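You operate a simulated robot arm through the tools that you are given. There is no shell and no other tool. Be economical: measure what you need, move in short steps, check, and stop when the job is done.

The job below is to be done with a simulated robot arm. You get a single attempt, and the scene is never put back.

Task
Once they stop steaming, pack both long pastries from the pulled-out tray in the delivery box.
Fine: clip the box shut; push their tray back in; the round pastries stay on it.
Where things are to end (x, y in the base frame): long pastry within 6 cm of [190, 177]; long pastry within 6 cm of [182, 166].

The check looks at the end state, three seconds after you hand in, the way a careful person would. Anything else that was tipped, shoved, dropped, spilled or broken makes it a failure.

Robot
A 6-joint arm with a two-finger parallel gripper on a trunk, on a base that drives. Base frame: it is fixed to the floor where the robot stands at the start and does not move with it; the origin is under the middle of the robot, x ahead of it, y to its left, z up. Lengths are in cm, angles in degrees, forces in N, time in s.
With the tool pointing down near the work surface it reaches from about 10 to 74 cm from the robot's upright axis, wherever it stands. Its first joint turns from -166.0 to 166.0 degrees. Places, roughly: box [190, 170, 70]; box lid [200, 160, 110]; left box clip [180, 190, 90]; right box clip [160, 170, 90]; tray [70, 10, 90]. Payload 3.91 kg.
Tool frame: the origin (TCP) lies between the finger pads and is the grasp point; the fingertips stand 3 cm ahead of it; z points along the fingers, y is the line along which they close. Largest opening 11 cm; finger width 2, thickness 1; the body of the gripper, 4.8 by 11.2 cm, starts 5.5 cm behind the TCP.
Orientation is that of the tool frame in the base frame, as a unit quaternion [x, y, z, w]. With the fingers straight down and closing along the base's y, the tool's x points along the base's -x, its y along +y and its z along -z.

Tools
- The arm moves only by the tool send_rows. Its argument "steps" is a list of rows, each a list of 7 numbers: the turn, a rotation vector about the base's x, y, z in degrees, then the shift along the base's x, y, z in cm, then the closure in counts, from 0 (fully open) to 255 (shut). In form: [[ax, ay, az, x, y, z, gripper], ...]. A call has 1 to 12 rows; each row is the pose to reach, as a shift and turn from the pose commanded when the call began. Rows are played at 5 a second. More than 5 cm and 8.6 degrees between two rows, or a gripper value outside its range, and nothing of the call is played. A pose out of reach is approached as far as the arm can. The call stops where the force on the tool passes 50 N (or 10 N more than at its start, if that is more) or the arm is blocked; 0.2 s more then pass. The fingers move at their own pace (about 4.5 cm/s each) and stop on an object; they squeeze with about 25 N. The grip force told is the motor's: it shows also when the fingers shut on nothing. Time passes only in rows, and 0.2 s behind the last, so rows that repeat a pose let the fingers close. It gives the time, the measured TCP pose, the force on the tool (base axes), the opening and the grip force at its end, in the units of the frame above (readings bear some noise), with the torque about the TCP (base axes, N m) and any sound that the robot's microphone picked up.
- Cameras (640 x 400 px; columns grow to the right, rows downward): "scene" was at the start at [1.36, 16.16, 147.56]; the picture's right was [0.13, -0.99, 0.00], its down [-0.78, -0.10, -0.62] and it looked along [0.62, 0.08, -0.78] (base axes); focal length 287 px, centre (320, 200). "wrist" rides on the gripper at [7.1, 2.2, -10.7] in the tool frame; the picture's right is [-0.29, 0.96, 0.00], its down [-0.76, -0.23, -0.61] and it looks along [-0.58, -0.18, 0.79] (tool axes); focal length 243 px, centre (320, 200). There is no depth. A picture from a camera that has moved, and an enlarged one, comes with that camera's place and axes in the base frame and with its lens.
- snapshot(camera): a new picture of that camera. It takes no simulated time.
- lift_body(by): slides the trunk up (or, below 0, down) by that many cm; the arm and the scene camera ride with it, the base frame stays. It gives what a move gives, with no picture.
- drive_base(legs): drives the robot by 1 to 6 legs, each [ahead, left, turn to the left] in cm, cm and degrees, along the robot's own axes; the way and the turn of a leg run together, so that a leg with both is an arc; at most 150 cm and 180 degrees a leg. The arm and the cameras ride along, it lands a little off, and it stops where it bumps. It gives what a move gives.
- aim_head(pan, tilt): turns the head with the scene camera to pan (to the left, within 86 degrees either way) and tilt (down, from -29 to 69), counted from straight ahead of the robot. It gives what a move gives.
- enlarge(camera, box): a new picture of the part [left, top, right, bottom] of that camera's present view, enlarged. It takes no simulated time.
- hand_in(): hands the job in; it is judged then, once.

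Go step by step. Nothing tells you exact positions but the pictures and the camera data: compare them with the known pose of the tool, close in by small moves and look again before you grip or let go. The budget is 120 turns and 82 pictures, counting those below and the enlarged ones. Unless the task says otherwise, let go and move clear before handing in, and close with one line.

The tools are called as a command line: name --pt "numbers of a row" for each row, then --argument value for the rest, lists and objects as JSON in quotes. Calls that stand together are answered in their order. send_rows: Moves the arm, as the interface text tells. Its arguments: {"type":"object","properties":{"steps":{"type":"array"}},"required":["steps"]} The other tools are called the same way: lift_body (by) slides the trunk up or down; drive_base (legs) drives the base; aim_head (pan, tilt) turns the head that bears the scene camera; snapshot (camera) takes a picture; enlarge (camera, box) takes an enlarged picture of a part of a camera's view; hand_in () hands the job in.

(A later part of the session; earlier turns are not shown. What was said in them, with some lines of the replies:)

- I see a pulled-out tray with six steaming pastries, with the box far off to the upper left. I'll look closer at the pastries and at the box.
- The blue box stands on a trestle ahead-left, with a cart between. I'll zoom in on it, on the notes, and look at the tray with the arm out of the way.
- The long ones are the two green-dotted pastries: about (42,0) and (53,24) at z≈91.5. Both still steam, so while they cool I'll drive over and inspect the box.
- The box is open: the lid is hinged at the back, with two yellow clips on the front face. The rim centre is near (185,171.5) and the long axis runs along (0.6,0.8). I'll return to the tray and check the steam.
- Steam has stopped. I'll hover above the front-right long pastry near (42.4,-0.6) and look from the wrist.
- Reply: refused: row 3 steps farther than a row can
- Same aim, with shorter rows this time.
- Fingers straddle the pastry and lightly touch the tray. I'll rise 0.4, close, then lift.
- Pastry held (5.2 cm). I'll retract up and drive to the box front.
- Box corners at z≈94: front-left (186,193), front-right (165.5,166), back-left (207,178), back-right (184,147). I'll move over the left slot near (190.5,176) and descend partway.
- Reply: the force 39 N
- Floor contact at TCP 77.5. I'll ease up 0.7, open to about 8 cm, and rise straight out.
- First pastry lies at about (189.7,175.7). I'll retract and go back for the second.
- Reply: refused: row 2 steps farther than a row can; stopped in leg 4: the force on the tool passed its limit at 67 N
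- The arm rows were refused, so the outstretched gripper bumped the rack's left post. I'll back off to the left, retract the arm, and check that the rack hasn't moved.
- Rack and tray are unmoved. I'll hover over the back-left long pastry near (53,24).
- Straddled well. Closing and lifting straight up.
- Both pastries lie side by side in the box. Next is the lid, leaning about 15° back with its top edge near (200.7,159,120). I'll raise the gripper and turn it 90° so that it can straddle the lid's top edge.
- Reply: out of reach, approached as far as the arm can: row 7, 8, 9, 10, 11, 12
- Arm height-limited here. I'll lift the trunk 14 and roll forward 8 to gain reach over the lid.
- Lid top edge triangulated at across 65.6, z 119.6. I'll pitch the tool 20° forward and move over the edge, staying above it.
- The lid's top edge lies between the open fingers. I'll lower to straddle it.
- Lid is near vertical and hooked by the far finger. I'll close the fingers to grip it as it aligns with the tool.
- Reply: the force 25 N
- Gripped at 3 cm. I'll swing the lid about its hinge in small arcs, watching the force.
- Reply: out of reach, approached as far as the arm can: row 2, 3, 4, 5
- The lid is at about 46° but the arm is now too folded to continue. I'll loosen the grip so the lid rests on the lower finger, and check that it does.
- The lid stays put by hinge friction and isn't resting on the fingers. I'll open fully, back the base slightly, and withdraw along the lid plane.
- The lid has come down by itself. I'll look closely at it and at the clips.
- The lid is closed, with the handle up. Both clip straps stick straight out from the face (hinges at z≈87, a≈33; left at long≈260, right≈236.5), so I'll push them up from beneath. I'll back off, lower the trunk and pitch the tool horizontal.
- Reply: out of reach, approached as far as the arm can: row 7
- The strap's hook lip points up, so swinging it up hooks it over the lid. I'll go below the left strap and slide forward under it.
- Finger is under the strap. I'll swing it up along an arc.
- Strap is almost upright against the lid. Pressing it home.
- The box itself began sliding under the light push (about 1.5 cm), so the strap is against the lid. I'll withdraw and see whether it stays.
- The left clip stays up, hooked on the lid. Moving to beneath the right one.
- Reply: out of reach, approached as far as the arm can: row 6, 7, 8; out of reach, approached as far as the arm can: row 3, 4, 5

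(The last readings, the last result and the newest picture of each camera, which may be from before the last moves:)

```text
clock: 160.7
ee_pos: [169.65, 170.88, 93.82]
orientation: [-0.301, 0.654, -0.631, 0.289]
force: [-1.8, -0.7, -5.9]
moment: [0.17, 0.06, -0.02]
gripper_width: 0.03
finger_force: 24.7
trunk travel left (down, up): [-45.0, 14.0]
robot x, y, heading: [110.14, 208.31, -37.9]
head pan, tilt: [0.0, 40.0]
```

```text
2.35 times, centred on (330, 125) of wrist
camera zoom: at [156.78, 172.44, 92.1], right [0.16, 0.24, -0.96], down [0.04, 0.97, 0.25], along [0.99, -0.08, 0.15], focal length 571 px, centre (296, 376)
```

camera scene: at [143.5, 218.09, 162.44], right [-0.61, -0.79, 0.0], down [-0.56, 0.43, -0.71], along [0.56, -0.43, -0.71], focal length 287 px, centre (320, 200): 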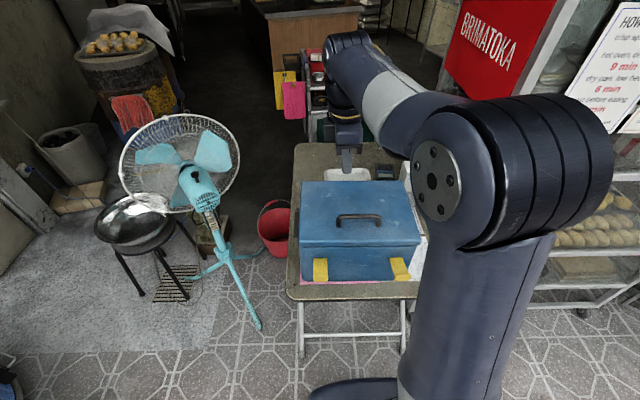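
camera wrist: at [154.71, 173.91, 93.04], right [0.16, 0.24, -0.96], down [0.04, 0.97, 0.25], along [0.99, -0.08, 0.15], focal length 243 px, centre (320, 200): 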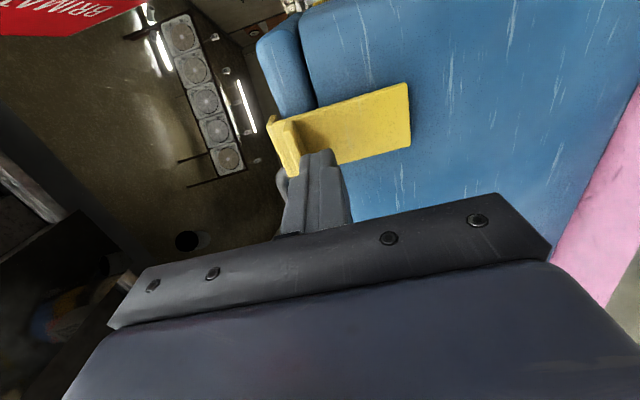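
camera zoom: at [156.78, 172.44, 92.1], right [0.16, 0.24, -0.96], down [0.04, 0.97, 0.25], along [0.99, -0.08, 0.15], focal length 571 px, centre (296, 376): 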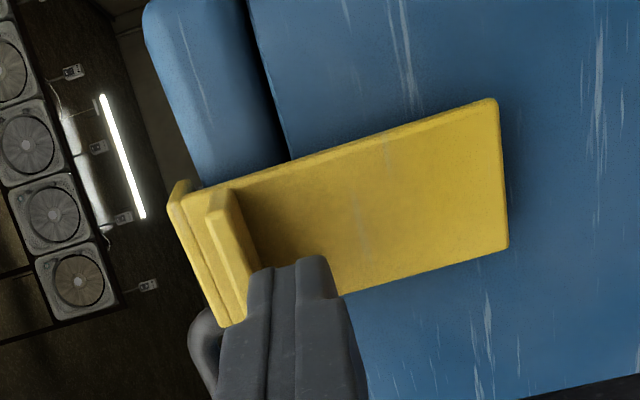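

send_rows --pt "0 0 0 -0.2 0.15 -0.5 255" --pt "0 0 0 -2.8 2.1 -0.8 255" --pt "0 0 0 -6 4.5 -0.8 255" --pt "0 0 0 -9.2 6.9 -0.8 255" --pt "0 0 0 -12.4 9.3 -0.8 255"

snapshot --camera "wrist"

```text
clock: 161.9
ee_pos: [157.01, 180.16, 92.95]
orientation: [-0.299, 0.654, -0.631, 0.29]
force: [0.8, -0.1, -0.3]
moment: [0.01, 0.02, -0.02]
gripper_width: 0.0
finger_force: 25.3
trunk travel left (down, up): [-45.0, 14.0]
robot x, y, heading: [110.14, 208.07, -37.7]
head pan, tilt: [0.0, 40.0]
```

```text
10 pictures are left
camera wrist: at [144.11, 181.68, 91.22], right [0.16, 0.24, -0.96], down [0.04, 0.97, 0.25], along [0.99, -0.08, 0.15], focal length 243 px, centre (320, 200)
```

wrist: 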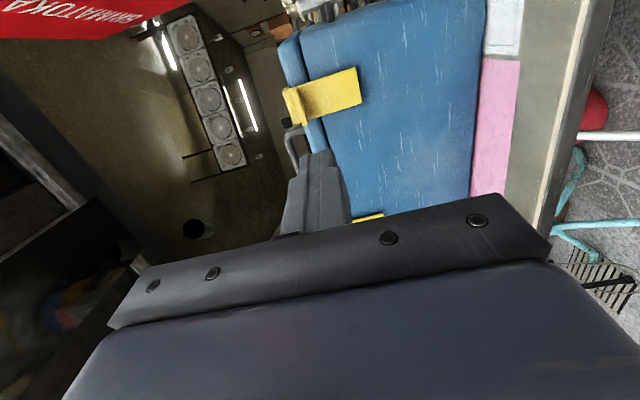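

Both clips stay up. I'll back off and check the box once from the head camera.

drive_base --legs '[[-35, 0, 0]]'

enlarge --camera "scene" --box '[240, 60, 440, 220]'

```text
clock: 164.2
ee_pos: [129.85, 201.33, 92.92]
orientation: [-0.302, 0.653, -0.631, 0.29]
force: [-1.1, 0.4, -0.5]
moment: [0.01, 0.01, 0.02]
gripper_width: 0.0
finger_force: 25.1
trunk travel left (down, up): [-45.0, 14.0]
robot x, y, heading: [82.65, 229.51, -37.7]
head pan, tilt: [0.0, 40.0]
```

```text
2.50 times, centred on (340, 140) of scene
camera zoom: at [94.01, 239.77, 149.17], right [-0.61, -0.79, 0.0], down [-0.51, 0.39, -0.77], along [0.61, -0.47, -0.64], focal length 718 px, centre (270, 350)
```

zoom: 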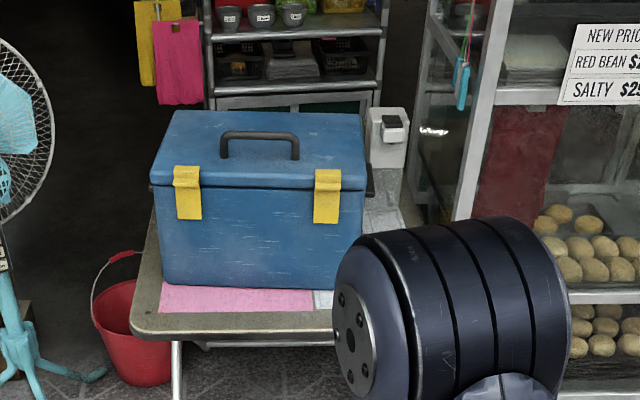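

Box is shut and both clips hook over the lid, but my pushing slid the box back about 4 cm. I'll use the lid handle to draw it back, starting by turning the tool down again.

send_rows --pt "4.8 6.4 0 0 0 1.5 255" --pt "9.6 12.8 0 0 0 3 255" --pt "14.4 19.2 0 0 0 5 200" --pt "19.2 25.6 0 0 0 7 150" --pt "24 32 0 0 0 9 120" --pt "28.8 38.4 0 0 0 11 120" --pt "33.6 44.8 0 0 0 13 120" --pt "38.4 51.2 0 0 0 15 120" --pt "43.2 57.6 0 0 0 17 120" --pt "48 64 0 0 0 19 120" --pt "52.8 70.4 0 0 0 20 120"

drive_base --legs '[[51, 13, 0]]'

snapshot --camera "wrist"

```text
clock: 166.6
ee_pos: [129.84, 201.3, 112.97]
orientation: [-0.446, 0.895, -0.013, -0.028]
force: [-0.1, 0.2, -0.3]
moment: [0.02, -0.04, -0.01]
gripper_width: 5.82
finger_force: 0.1
out of reach, approached as far as the arm can: row 5
trunk travel left (down, up): [-45.0, 14.0]
robot x, y, heading: [82.82, 229.3, -37.6]
head pan, tilt: [0.0, 40.0]
```

```text
clock: 169.7
ee_pos: [178.5, 180.88, 112.87]
orientation: [-0.45, 0.893, -0.014, -0.028]
force: [-0.1, -0.4, 0.2]
moment: [0.0, 0.05, 0.04]
gripper_width: 5.86
finger_force: 0.0
trunk travel left (down, up): [-45.0, 14.0]
robot x, y, heading: [131.25, 208.83, -37.2]
head pan, tilt: [0.0, 40.0]
```

```text
8 pictures are left
camera wrist: at [172.89, 177.0, 124.13], right [-0.6, 0.8, -0.02], down [0.66, 0.5, 0.56], along [0.46, 0.32, -0.83], focal length 243 px, centre (320, 200)
```

wrist: 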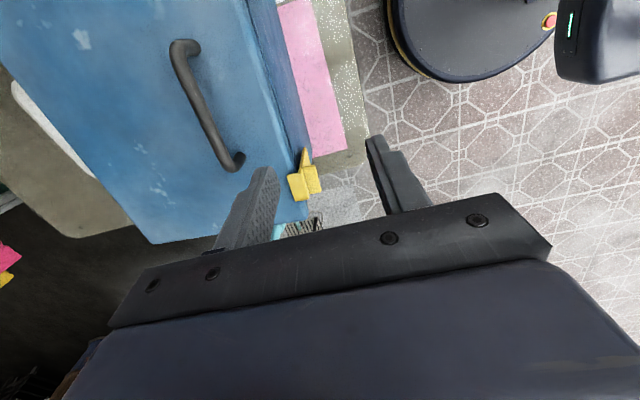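

The handle bar is at a≈43.6 (about 5.5 cm back from before). I'll straddle it from above.

send_rows --pt "0 0 0 2 -3 0 120" --pt "0 0 0 4 -6 0 120" --pt "0 0 0 5.4 -8.2 0 120" --pt "0 0 0 5.4 -8.2 -4 120" --pt "0 0 0 5.4 -8.2 -7.5 120" --pt "0 0 0 5.4 -8.2 -10.5 120" --pt "0 0 0 5.4 -8.2 -10.5 120"

snapshot --camera "wrist"

```text
clock: 171.2
ee_pos: [183.98, 172.81, 102.51]
orientation: [-0.45, 0.892, -0.014, -0.028]
force: [1.0, 0.3, 0.3]
moment: [0.04, 0.0, 0.02]
gripper_width: 5.81
finger_force: 0.1
trunk travel left (down, up): [-45.0, 14.0]
robot x, y, heading: [131.48, 208.74, -37.0]
head pan, tilt: [0.0, 40.0]
```

```text
7 pictures are left
camera wrist: at [178.24, 168.75, 113.68], right [-0.6, 0.8, -0.02], down [0.66, 0.5, 0.56], along [0.46, 0.32, -0.83], focal length 243 px, centre (320, 200)
```

wrist: 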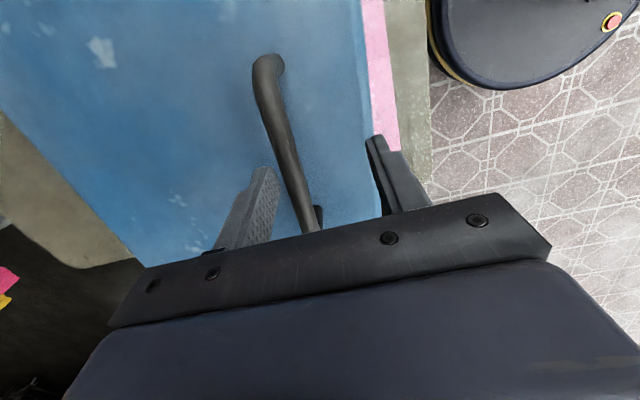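

send_rows --pt "0 0 0 0 0 0 180" --pt "0 0 0 0 0 0 255" --pt "0 0 0 0 0 0 255" --pt "0 0 0 0 0 0 255" --pt "0 0 0 -1 0.75 0 255" --pt "0 0 0 -2 1.5 0 255" --pt "0 0 0 -3.1 2.3 0 255" --pt "0 0 0 -4.2 3.1 0 255" --pt "0 0 0 -4.2 3.1 0 255"

```text
clock: 173.2
ee_pos: [179.55, 175.8, 102.44]
orientation: [-0.45, 0.893, -0.014, -0.028]
force: [3.2, -2.7, 10.6]
moment: [-0.13, -0.08, -0.09]
gripper_width: 1.37
finger_force: 24.8
trunk travel left (down, up): [-45.0, 14.0]
robot x, y, heading: [131.19, 208.52, -37.0]
head pan, tilt: [0.0, 40.0]
```

send_rows --pt "0 0 0 0 0 0 180" --pt "0 0 0 0 0 0 120" --pt "0 0 0 0 0 0 120" --pt "0 0 0 0 0 3 120" --pt "0 0 0 0 0 7 120" --pt "0 0 0 -3 2 10.5 120" --pt "0 0 0 -6 4.5 10.5 120" --pt "0 0 0 -9 6.7 10.5 120"

snapshot --camera "wrist"

```text
refused: row 6 steps farther than a row can; nothing moved
```

```text
6 pictures are left
camera wrist: at [174.03, 171.83, 113.7], right [-0.6, 0.8, -0.02], down [0.66, 0.5, 0.56], along [0.46, 0.32, -0.83], focal length 243 px, centre (320, 200)
```

wrist: 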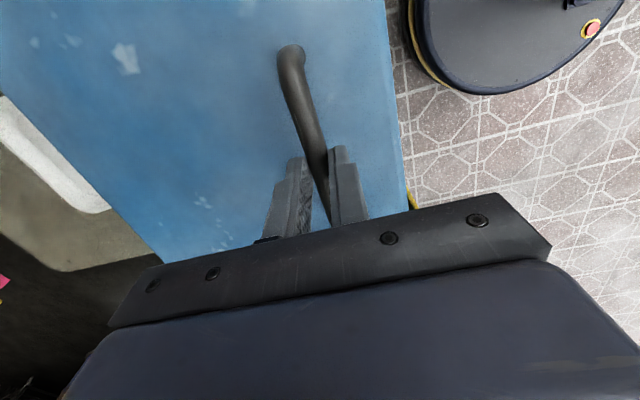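

The lid front edge is back at a≈33, its original place. Releasing the handle and rising clear.

send_rows --pt "0 0 0 0 0 0 180" --pt "0 0 0 0 0 0 100" --pt "0 0 0 0 0 0 100" --pt "0 0 0 0 0 3 100" --pt "0 0 0 0 0 7 100" --pt "0 0 0 0 0 10.5 100" --pt "0 0 0 -3 2.2 10.5 100" --pt "0 0 0 -6 4.5 10.5 100"

drive_base --legs '[[-60, 0, 0]]'

enlarge --camera "scene" --box '[240, 40, 440, 220]'

```text
clock: 175.1
ee_pos: [173.72, 180.34, 112.79]
orientation: [-0.45, 0.892, -0.015, -0.028]
force: [-0.4, 0.3, 0.0]
moment: [0.0, 0.03, -0.01]
gripper_width: 6.71
finger_force: 0.1
trunk travel left (down, up): [-45.0, 14.0]
robot x, y, heading: [130.94, 208.57, -37.1]
head pan, tilt: [0.0, 40.0]
```

```text
clock: 178.5
ee_pos: [125.38, 217.56, 112.8]
orientation: [-0.458, 0.889, -0.014, -0.028]
force: [-0.2, -0.4, -0.6]
moment: [-0.01, 0.03, 0.01]
gripper_width: 6.69
finger_force: 0.0
trunk travel left (down, up): [-45.0, 14.0]
robot x, y, heading: [82.24, 245.2, -36.2]
head pan, tilt: [0.0, 40.0]
```

```text
2.22 times, centred on (340, 130) of scene
camera zoom: at [93.32, 255.92, 149.17], right [-0.59, -0.81, 0.0], down [-0.52, 0.38, -0.77], along [0.62, -0.45, -0.64], focal length 638 px, centre (276, 356)
```

zoom: 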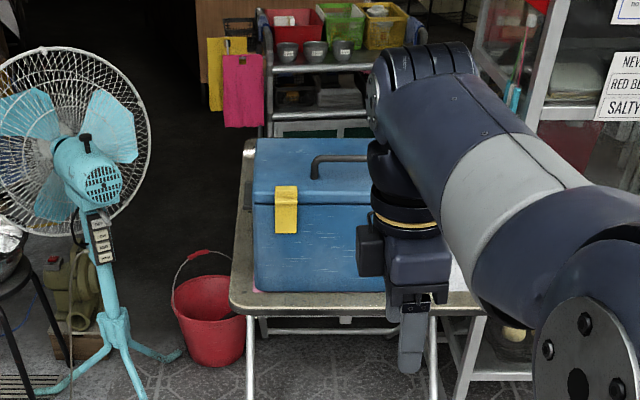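

Box is back in place, shut and clipped. Now to the tray, standing back from it.

drive_base --legs '[[0, 0, 36.2], [-122, -80, 0], [0, -80, 0], [0, -80, 0]]'

```text
clock: 195.4
ee_pos: [8.07, 7.43, 112.8]
orientation: [0.71, -0.703, 0.023, 0.022]
force: [0.4, 1.0, -0.3]
moment: [-0.01, 0.01, -0.01]
gripper_width: 6.71
finger_force: 0.0
trunk travel left (down, up): [-45.0, 14.0]
robot x, y, heading: [-42.96, 4.23, -0.1]
head pan, tilt: [0.0, 40.0]
```

send_rows --pt "0 -8 0 0 0.4 -2 255" --pt "0 -16 0 0 0.8 -4 255" --pt "0 -24 0 0 1.2 -6 255" --pt "0 -32 0 0 1.6 -8 255" --pt "0 -40 0 0 2 -10 255" --pt "0 -48 0 0 2.4 -12 255" --pt "0 -56 0 0 2.8 -14 255" --pt "0 -64 0 0 3.2 -16 255" --pt "0 -72 0 0 3.5 -18 255" --pt "0 -80 0 0 3.8 -20 255" --pt "0 -88 0 0 3.8 -22.3 255" --pt "0 -88 0 0 3.8 -22.3 255"

drive_base --legs '[[20, 0, 0]]'

snapshot --camera "wrist"

```text
clock: 198.0
ee_pos: [8.1, 11.25, 90.56]
orientation: [-0.496, 0.52, -0.51, 0.473]
force: [-0.1, 0.1, 0.6]
moment: [0.02, 0.01, 0.01]
gripper_width: 0.0
finger_force: 24.0
out of reach, approached as far as the arm can: row 6, 7
trunk travel left (down, up): [-45.0, 14.0]
robot x, y, heading: [-42.89, 4.24, -0.1]
head pan, tilt: [0.0, 40.0]
```

```text
clock: 199.6
ee_pos: [28.16, 11.1, 90.57]
orientation: [-0.495, 0.521, -0.51, 0.472]
force: [-0.6, -0.5, -0.4]
moment: [-0.02, -0.05, 0.03]
gripper_width: 0.02
finger_force: 25.2
trunk travel left (down, up): [-45.0, 14.0]
robot x, y, heading: [-23.04, 4.3, -0.0]
head pan, tilt: [0.0, 40.0]
```

```text
4 pictures are left
camera wrist: at [16.8, 4.58, 88.99], right [-0.01, 0.28, -0.96], down [-0.55, 0.8, 0.24], along [0.84, 0.53, 0.14], focal length 243 px, centre (320, 200)
```

wrist: 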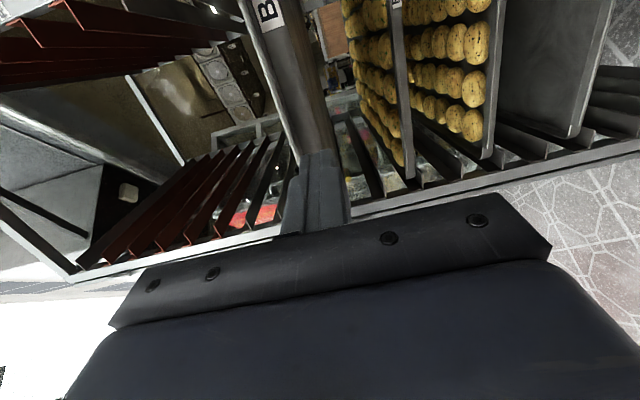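

The fingertip faces the tray's front face (z≈90–93). I'll raise 0.9 and push by driving, checking the force.

send_rows --pt "0 0 0 0 0 0.9 255" --pt "0 0 0 0 0 0.9 255"

drive_base --legs '[[12, 0, 0]]'

aim_head --pan 0 --tilt 45

snapshot --camera "scene"

```text
clock: 200.2
ee_pos: [28.07, 11.08, 91.59]
orientation: [-0.495, 0.521, -0.51, 0.472]
force: [0.6, -0.7, -0.5]
moment: [0.0, -0.02, -0.02]
gripper_width: 0.02
finger_force: 25.1
trunk travel left (down, up): [-45.0, 14.0]
robot x, y, heading: [-22.62, 3.99, 0.1]
head pan, tilt: [0.0, 40.0]
```

```text
clock: 201.4
ee_pos: [39.98, 10.94, 91.55]
orientation: [-0.495, 0.522, -0.511, 0.472]
force: [0.3, 0.3, 0.5]
moment: [0.04, 0.01, -0.01]
gripper_width: 0.0
finger_force: 24.9
trunk travel left (down, up): [-45.0, 14.0]
robot x, y, heading: [-10.95, 4.06, -0.3]
head pan, tilt: [0.0, 40.0]
```

```text
clock: 202.1
ee_pos: [39.94, 10.83, 91.66]
orientation: [-0.494, 0.522, -0.511, 0.471]
force: [-0.1, 0.5, 0.0]
moment: [0.0, 0.0, 0.0]
gripper_width: 0.0
finger_force: 25.1
trunk travel left (down, up): [-45.0, 14.0]
robot x, y, heading: [-10.96, 4.08, -0.6]
head pan, tilt: [0.0, 45.0]
```

```text
3 pictures are left
camera scene: at [-8.95, 19.44, 148.45], right [0.0, -1.0, 0.0], down [-0.71, 0.0, -0.71], along [0.71, 0.0, -0.71], focal length 287 px, centre (320, 200)
```

scene: 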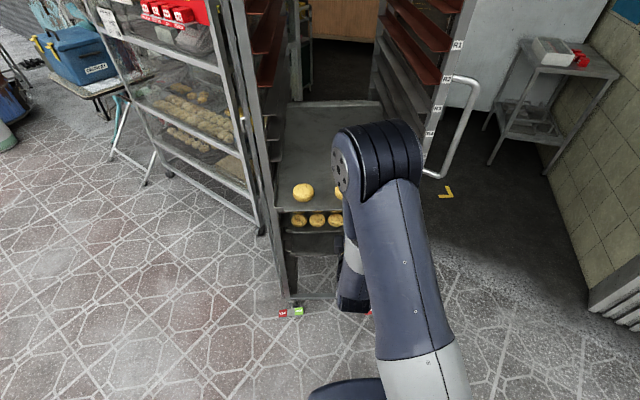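

The tray slides freely; its front is now at about x=44. Continuing.

drive_base --legs '[[11, 0, 0]]'

enlarge --camera "scene" --box '[230, 90, 470, 330]'

```text
clock: 203.3
ee_pos: [51.16, 10.83, 91.57]
orientation: [-0.495, 0.522, -0.511, 0.471]
force: [-0.1, 0.4, -0.2]
moment: [-0.03, -0.02, 0.0]
gripper_width: 0.02
finger_force: 25.4
trunk travel left (down, up): [-45.0, 14.0]
robot x, y, heading: [0.42, 4.1, -0.3]
head pan, tilt: [0.0, 45.0]
```

```text
1.67 times, centred on (350, 210) of scene
camera zoom: at [2.19, 19.39, 148.44], right [-0.01, -1.0, 0.0], down [-0.71, 0.0, -0.71], along [0.71, 0.0, -0.71], focal length 479 px, centre (270, 183)
```

zoom: 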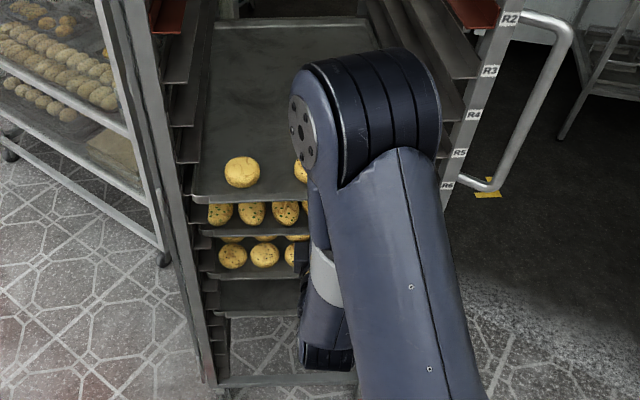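

The tray now looks flush with the trays below it. I'll push a last 1.5 cm gently to feel for a stop.

drive_base --legs '[[1.5, 0, 0]]'

```text
clock: 204.1
ee_pos: [52.68, 10.88, 91.57]
orientation: [-0.495, 0.522, -0.511, 0.471]
force: [0.3, 0.3, -0.5]
moment: [0.01, 0.03, 0.01]
gripper_width: 0.02
finger_force: 24.9
trunk travel left (down, up): [-45.0, 14.0]
robot x, y, heading: [1.82, 3.55, -0.1]
head pan, tilt: [0.0, 45.0]
```

drive_base --legs '[[-22, 0, 0]]'

enlarge --camera "scene" --box '[240, 90, 420, 300]'

```text
clock: 205.8
ee_pos: [30.5, 10.93, 91.43]
orientation: [-0.495, 0.522, -0.511, 0.471]
force: [-0.3, 0.3, 0.5]
moment: [-0.02, 0.0, 0.0]
gripper_width: 0.01
finger_force: 24.9
trunk travel left (down, up): [-45.0, 14.0]
robot x, y, heading: [-20.51, 4.52, -0.1]
head pan, tilt: [0.0, 45.0]
```

```text
1.90 times, centred on (330, 195) of scene
camera zoom: at [-18.46, 19.5, 148.44], right [-0.01, -1.0, 0.0], down [-0.71, 0.0, -0.71], along [0.71, 0.0, -0.71], focal length 547 px, centre (301, 210)
```

zoom: 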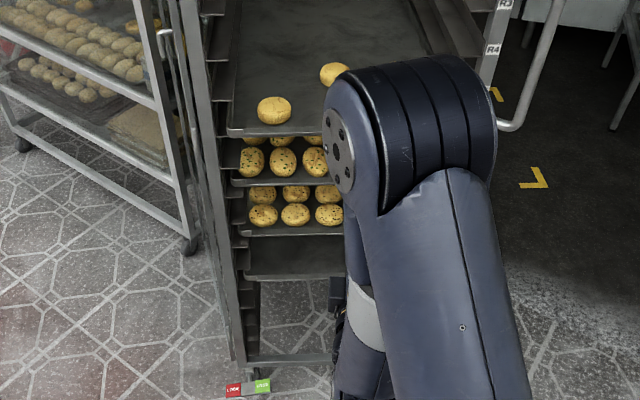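

Compared with the trays below, ours may still stand out by 1–2 cm, so one more small push.

drive_base --legs '[[24, 0, 0]]'

drive_base --legs '[[-25, 0, 0]]'

enlarge --camera "scene" --box '[240, 90, 420, 300]'

```text
clock: 207.5
ee_pos: [54.54, 10.69, 91.52]
orientation: [-0.494, 0.522, -0.512, 0.471]
force: [0.1, -0.7, -0.6]
moment: [0.0, -0.01, 0.02]
gripper_width: 0.02
finger_force: 25.0
trunk travel left (down, up): [-45.0, 14.0]
robot x, y, heading: [3.82, 4.15, -0.5]
head pan, tilt: [0.0, 45.0]
```

```text
clock: 209.4
ee_pos: [28.68, 11.01, 91.56]
orientation: [-0.495, 0.522, -0.511, 0.471]
force: [0.0, -0.2, -0.8]
moment: [0.03, -0.01, -0.02]
gripper_width: 0.0
finger_force: 25.3
trunk travel left (down, up): [-45.0, 14.0]
robot x, y, heading: [-22.36, 4.59, -0.2]
head pan, tilt: [0.0, 45.0]
```

```text
1.90 times, centred on (330, 195) of scene
camera zoom: at [-20.25, 19.49, 148.44], right [0.0, -1.0, 0.0], down [-0.71, 0.0, -0.71], along [0.71, 0.0, -0.71], focal length 547 px, centre (301, 210)
```

zoom: 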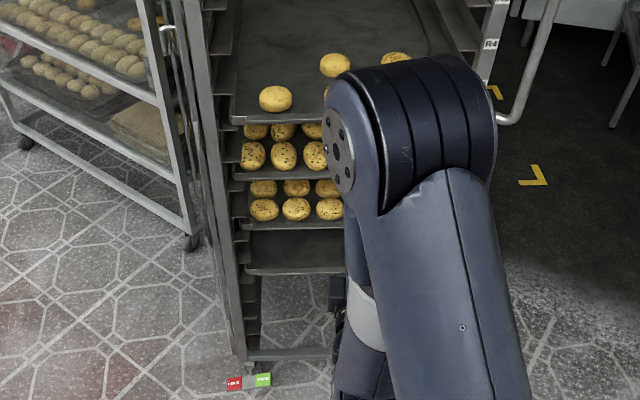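

The tray sits in its slot flush with the trays below and the round pastries are still on it. The box is clipped shut with both long pastries inside, and the arm is clear, so I'm handing in.

hand_in

```text
The job is handed in.
```

I packed both long pastries in the delivery box once they had stopped steaming, clipped the box shut, and pushed their tray back in with the round pastries still on it. The gripper bumped the rack once without moving it. Closing the clips slid the box back about 5 cm, so I pulled it back to where it had stood. I did not re-measure the pastries after that.
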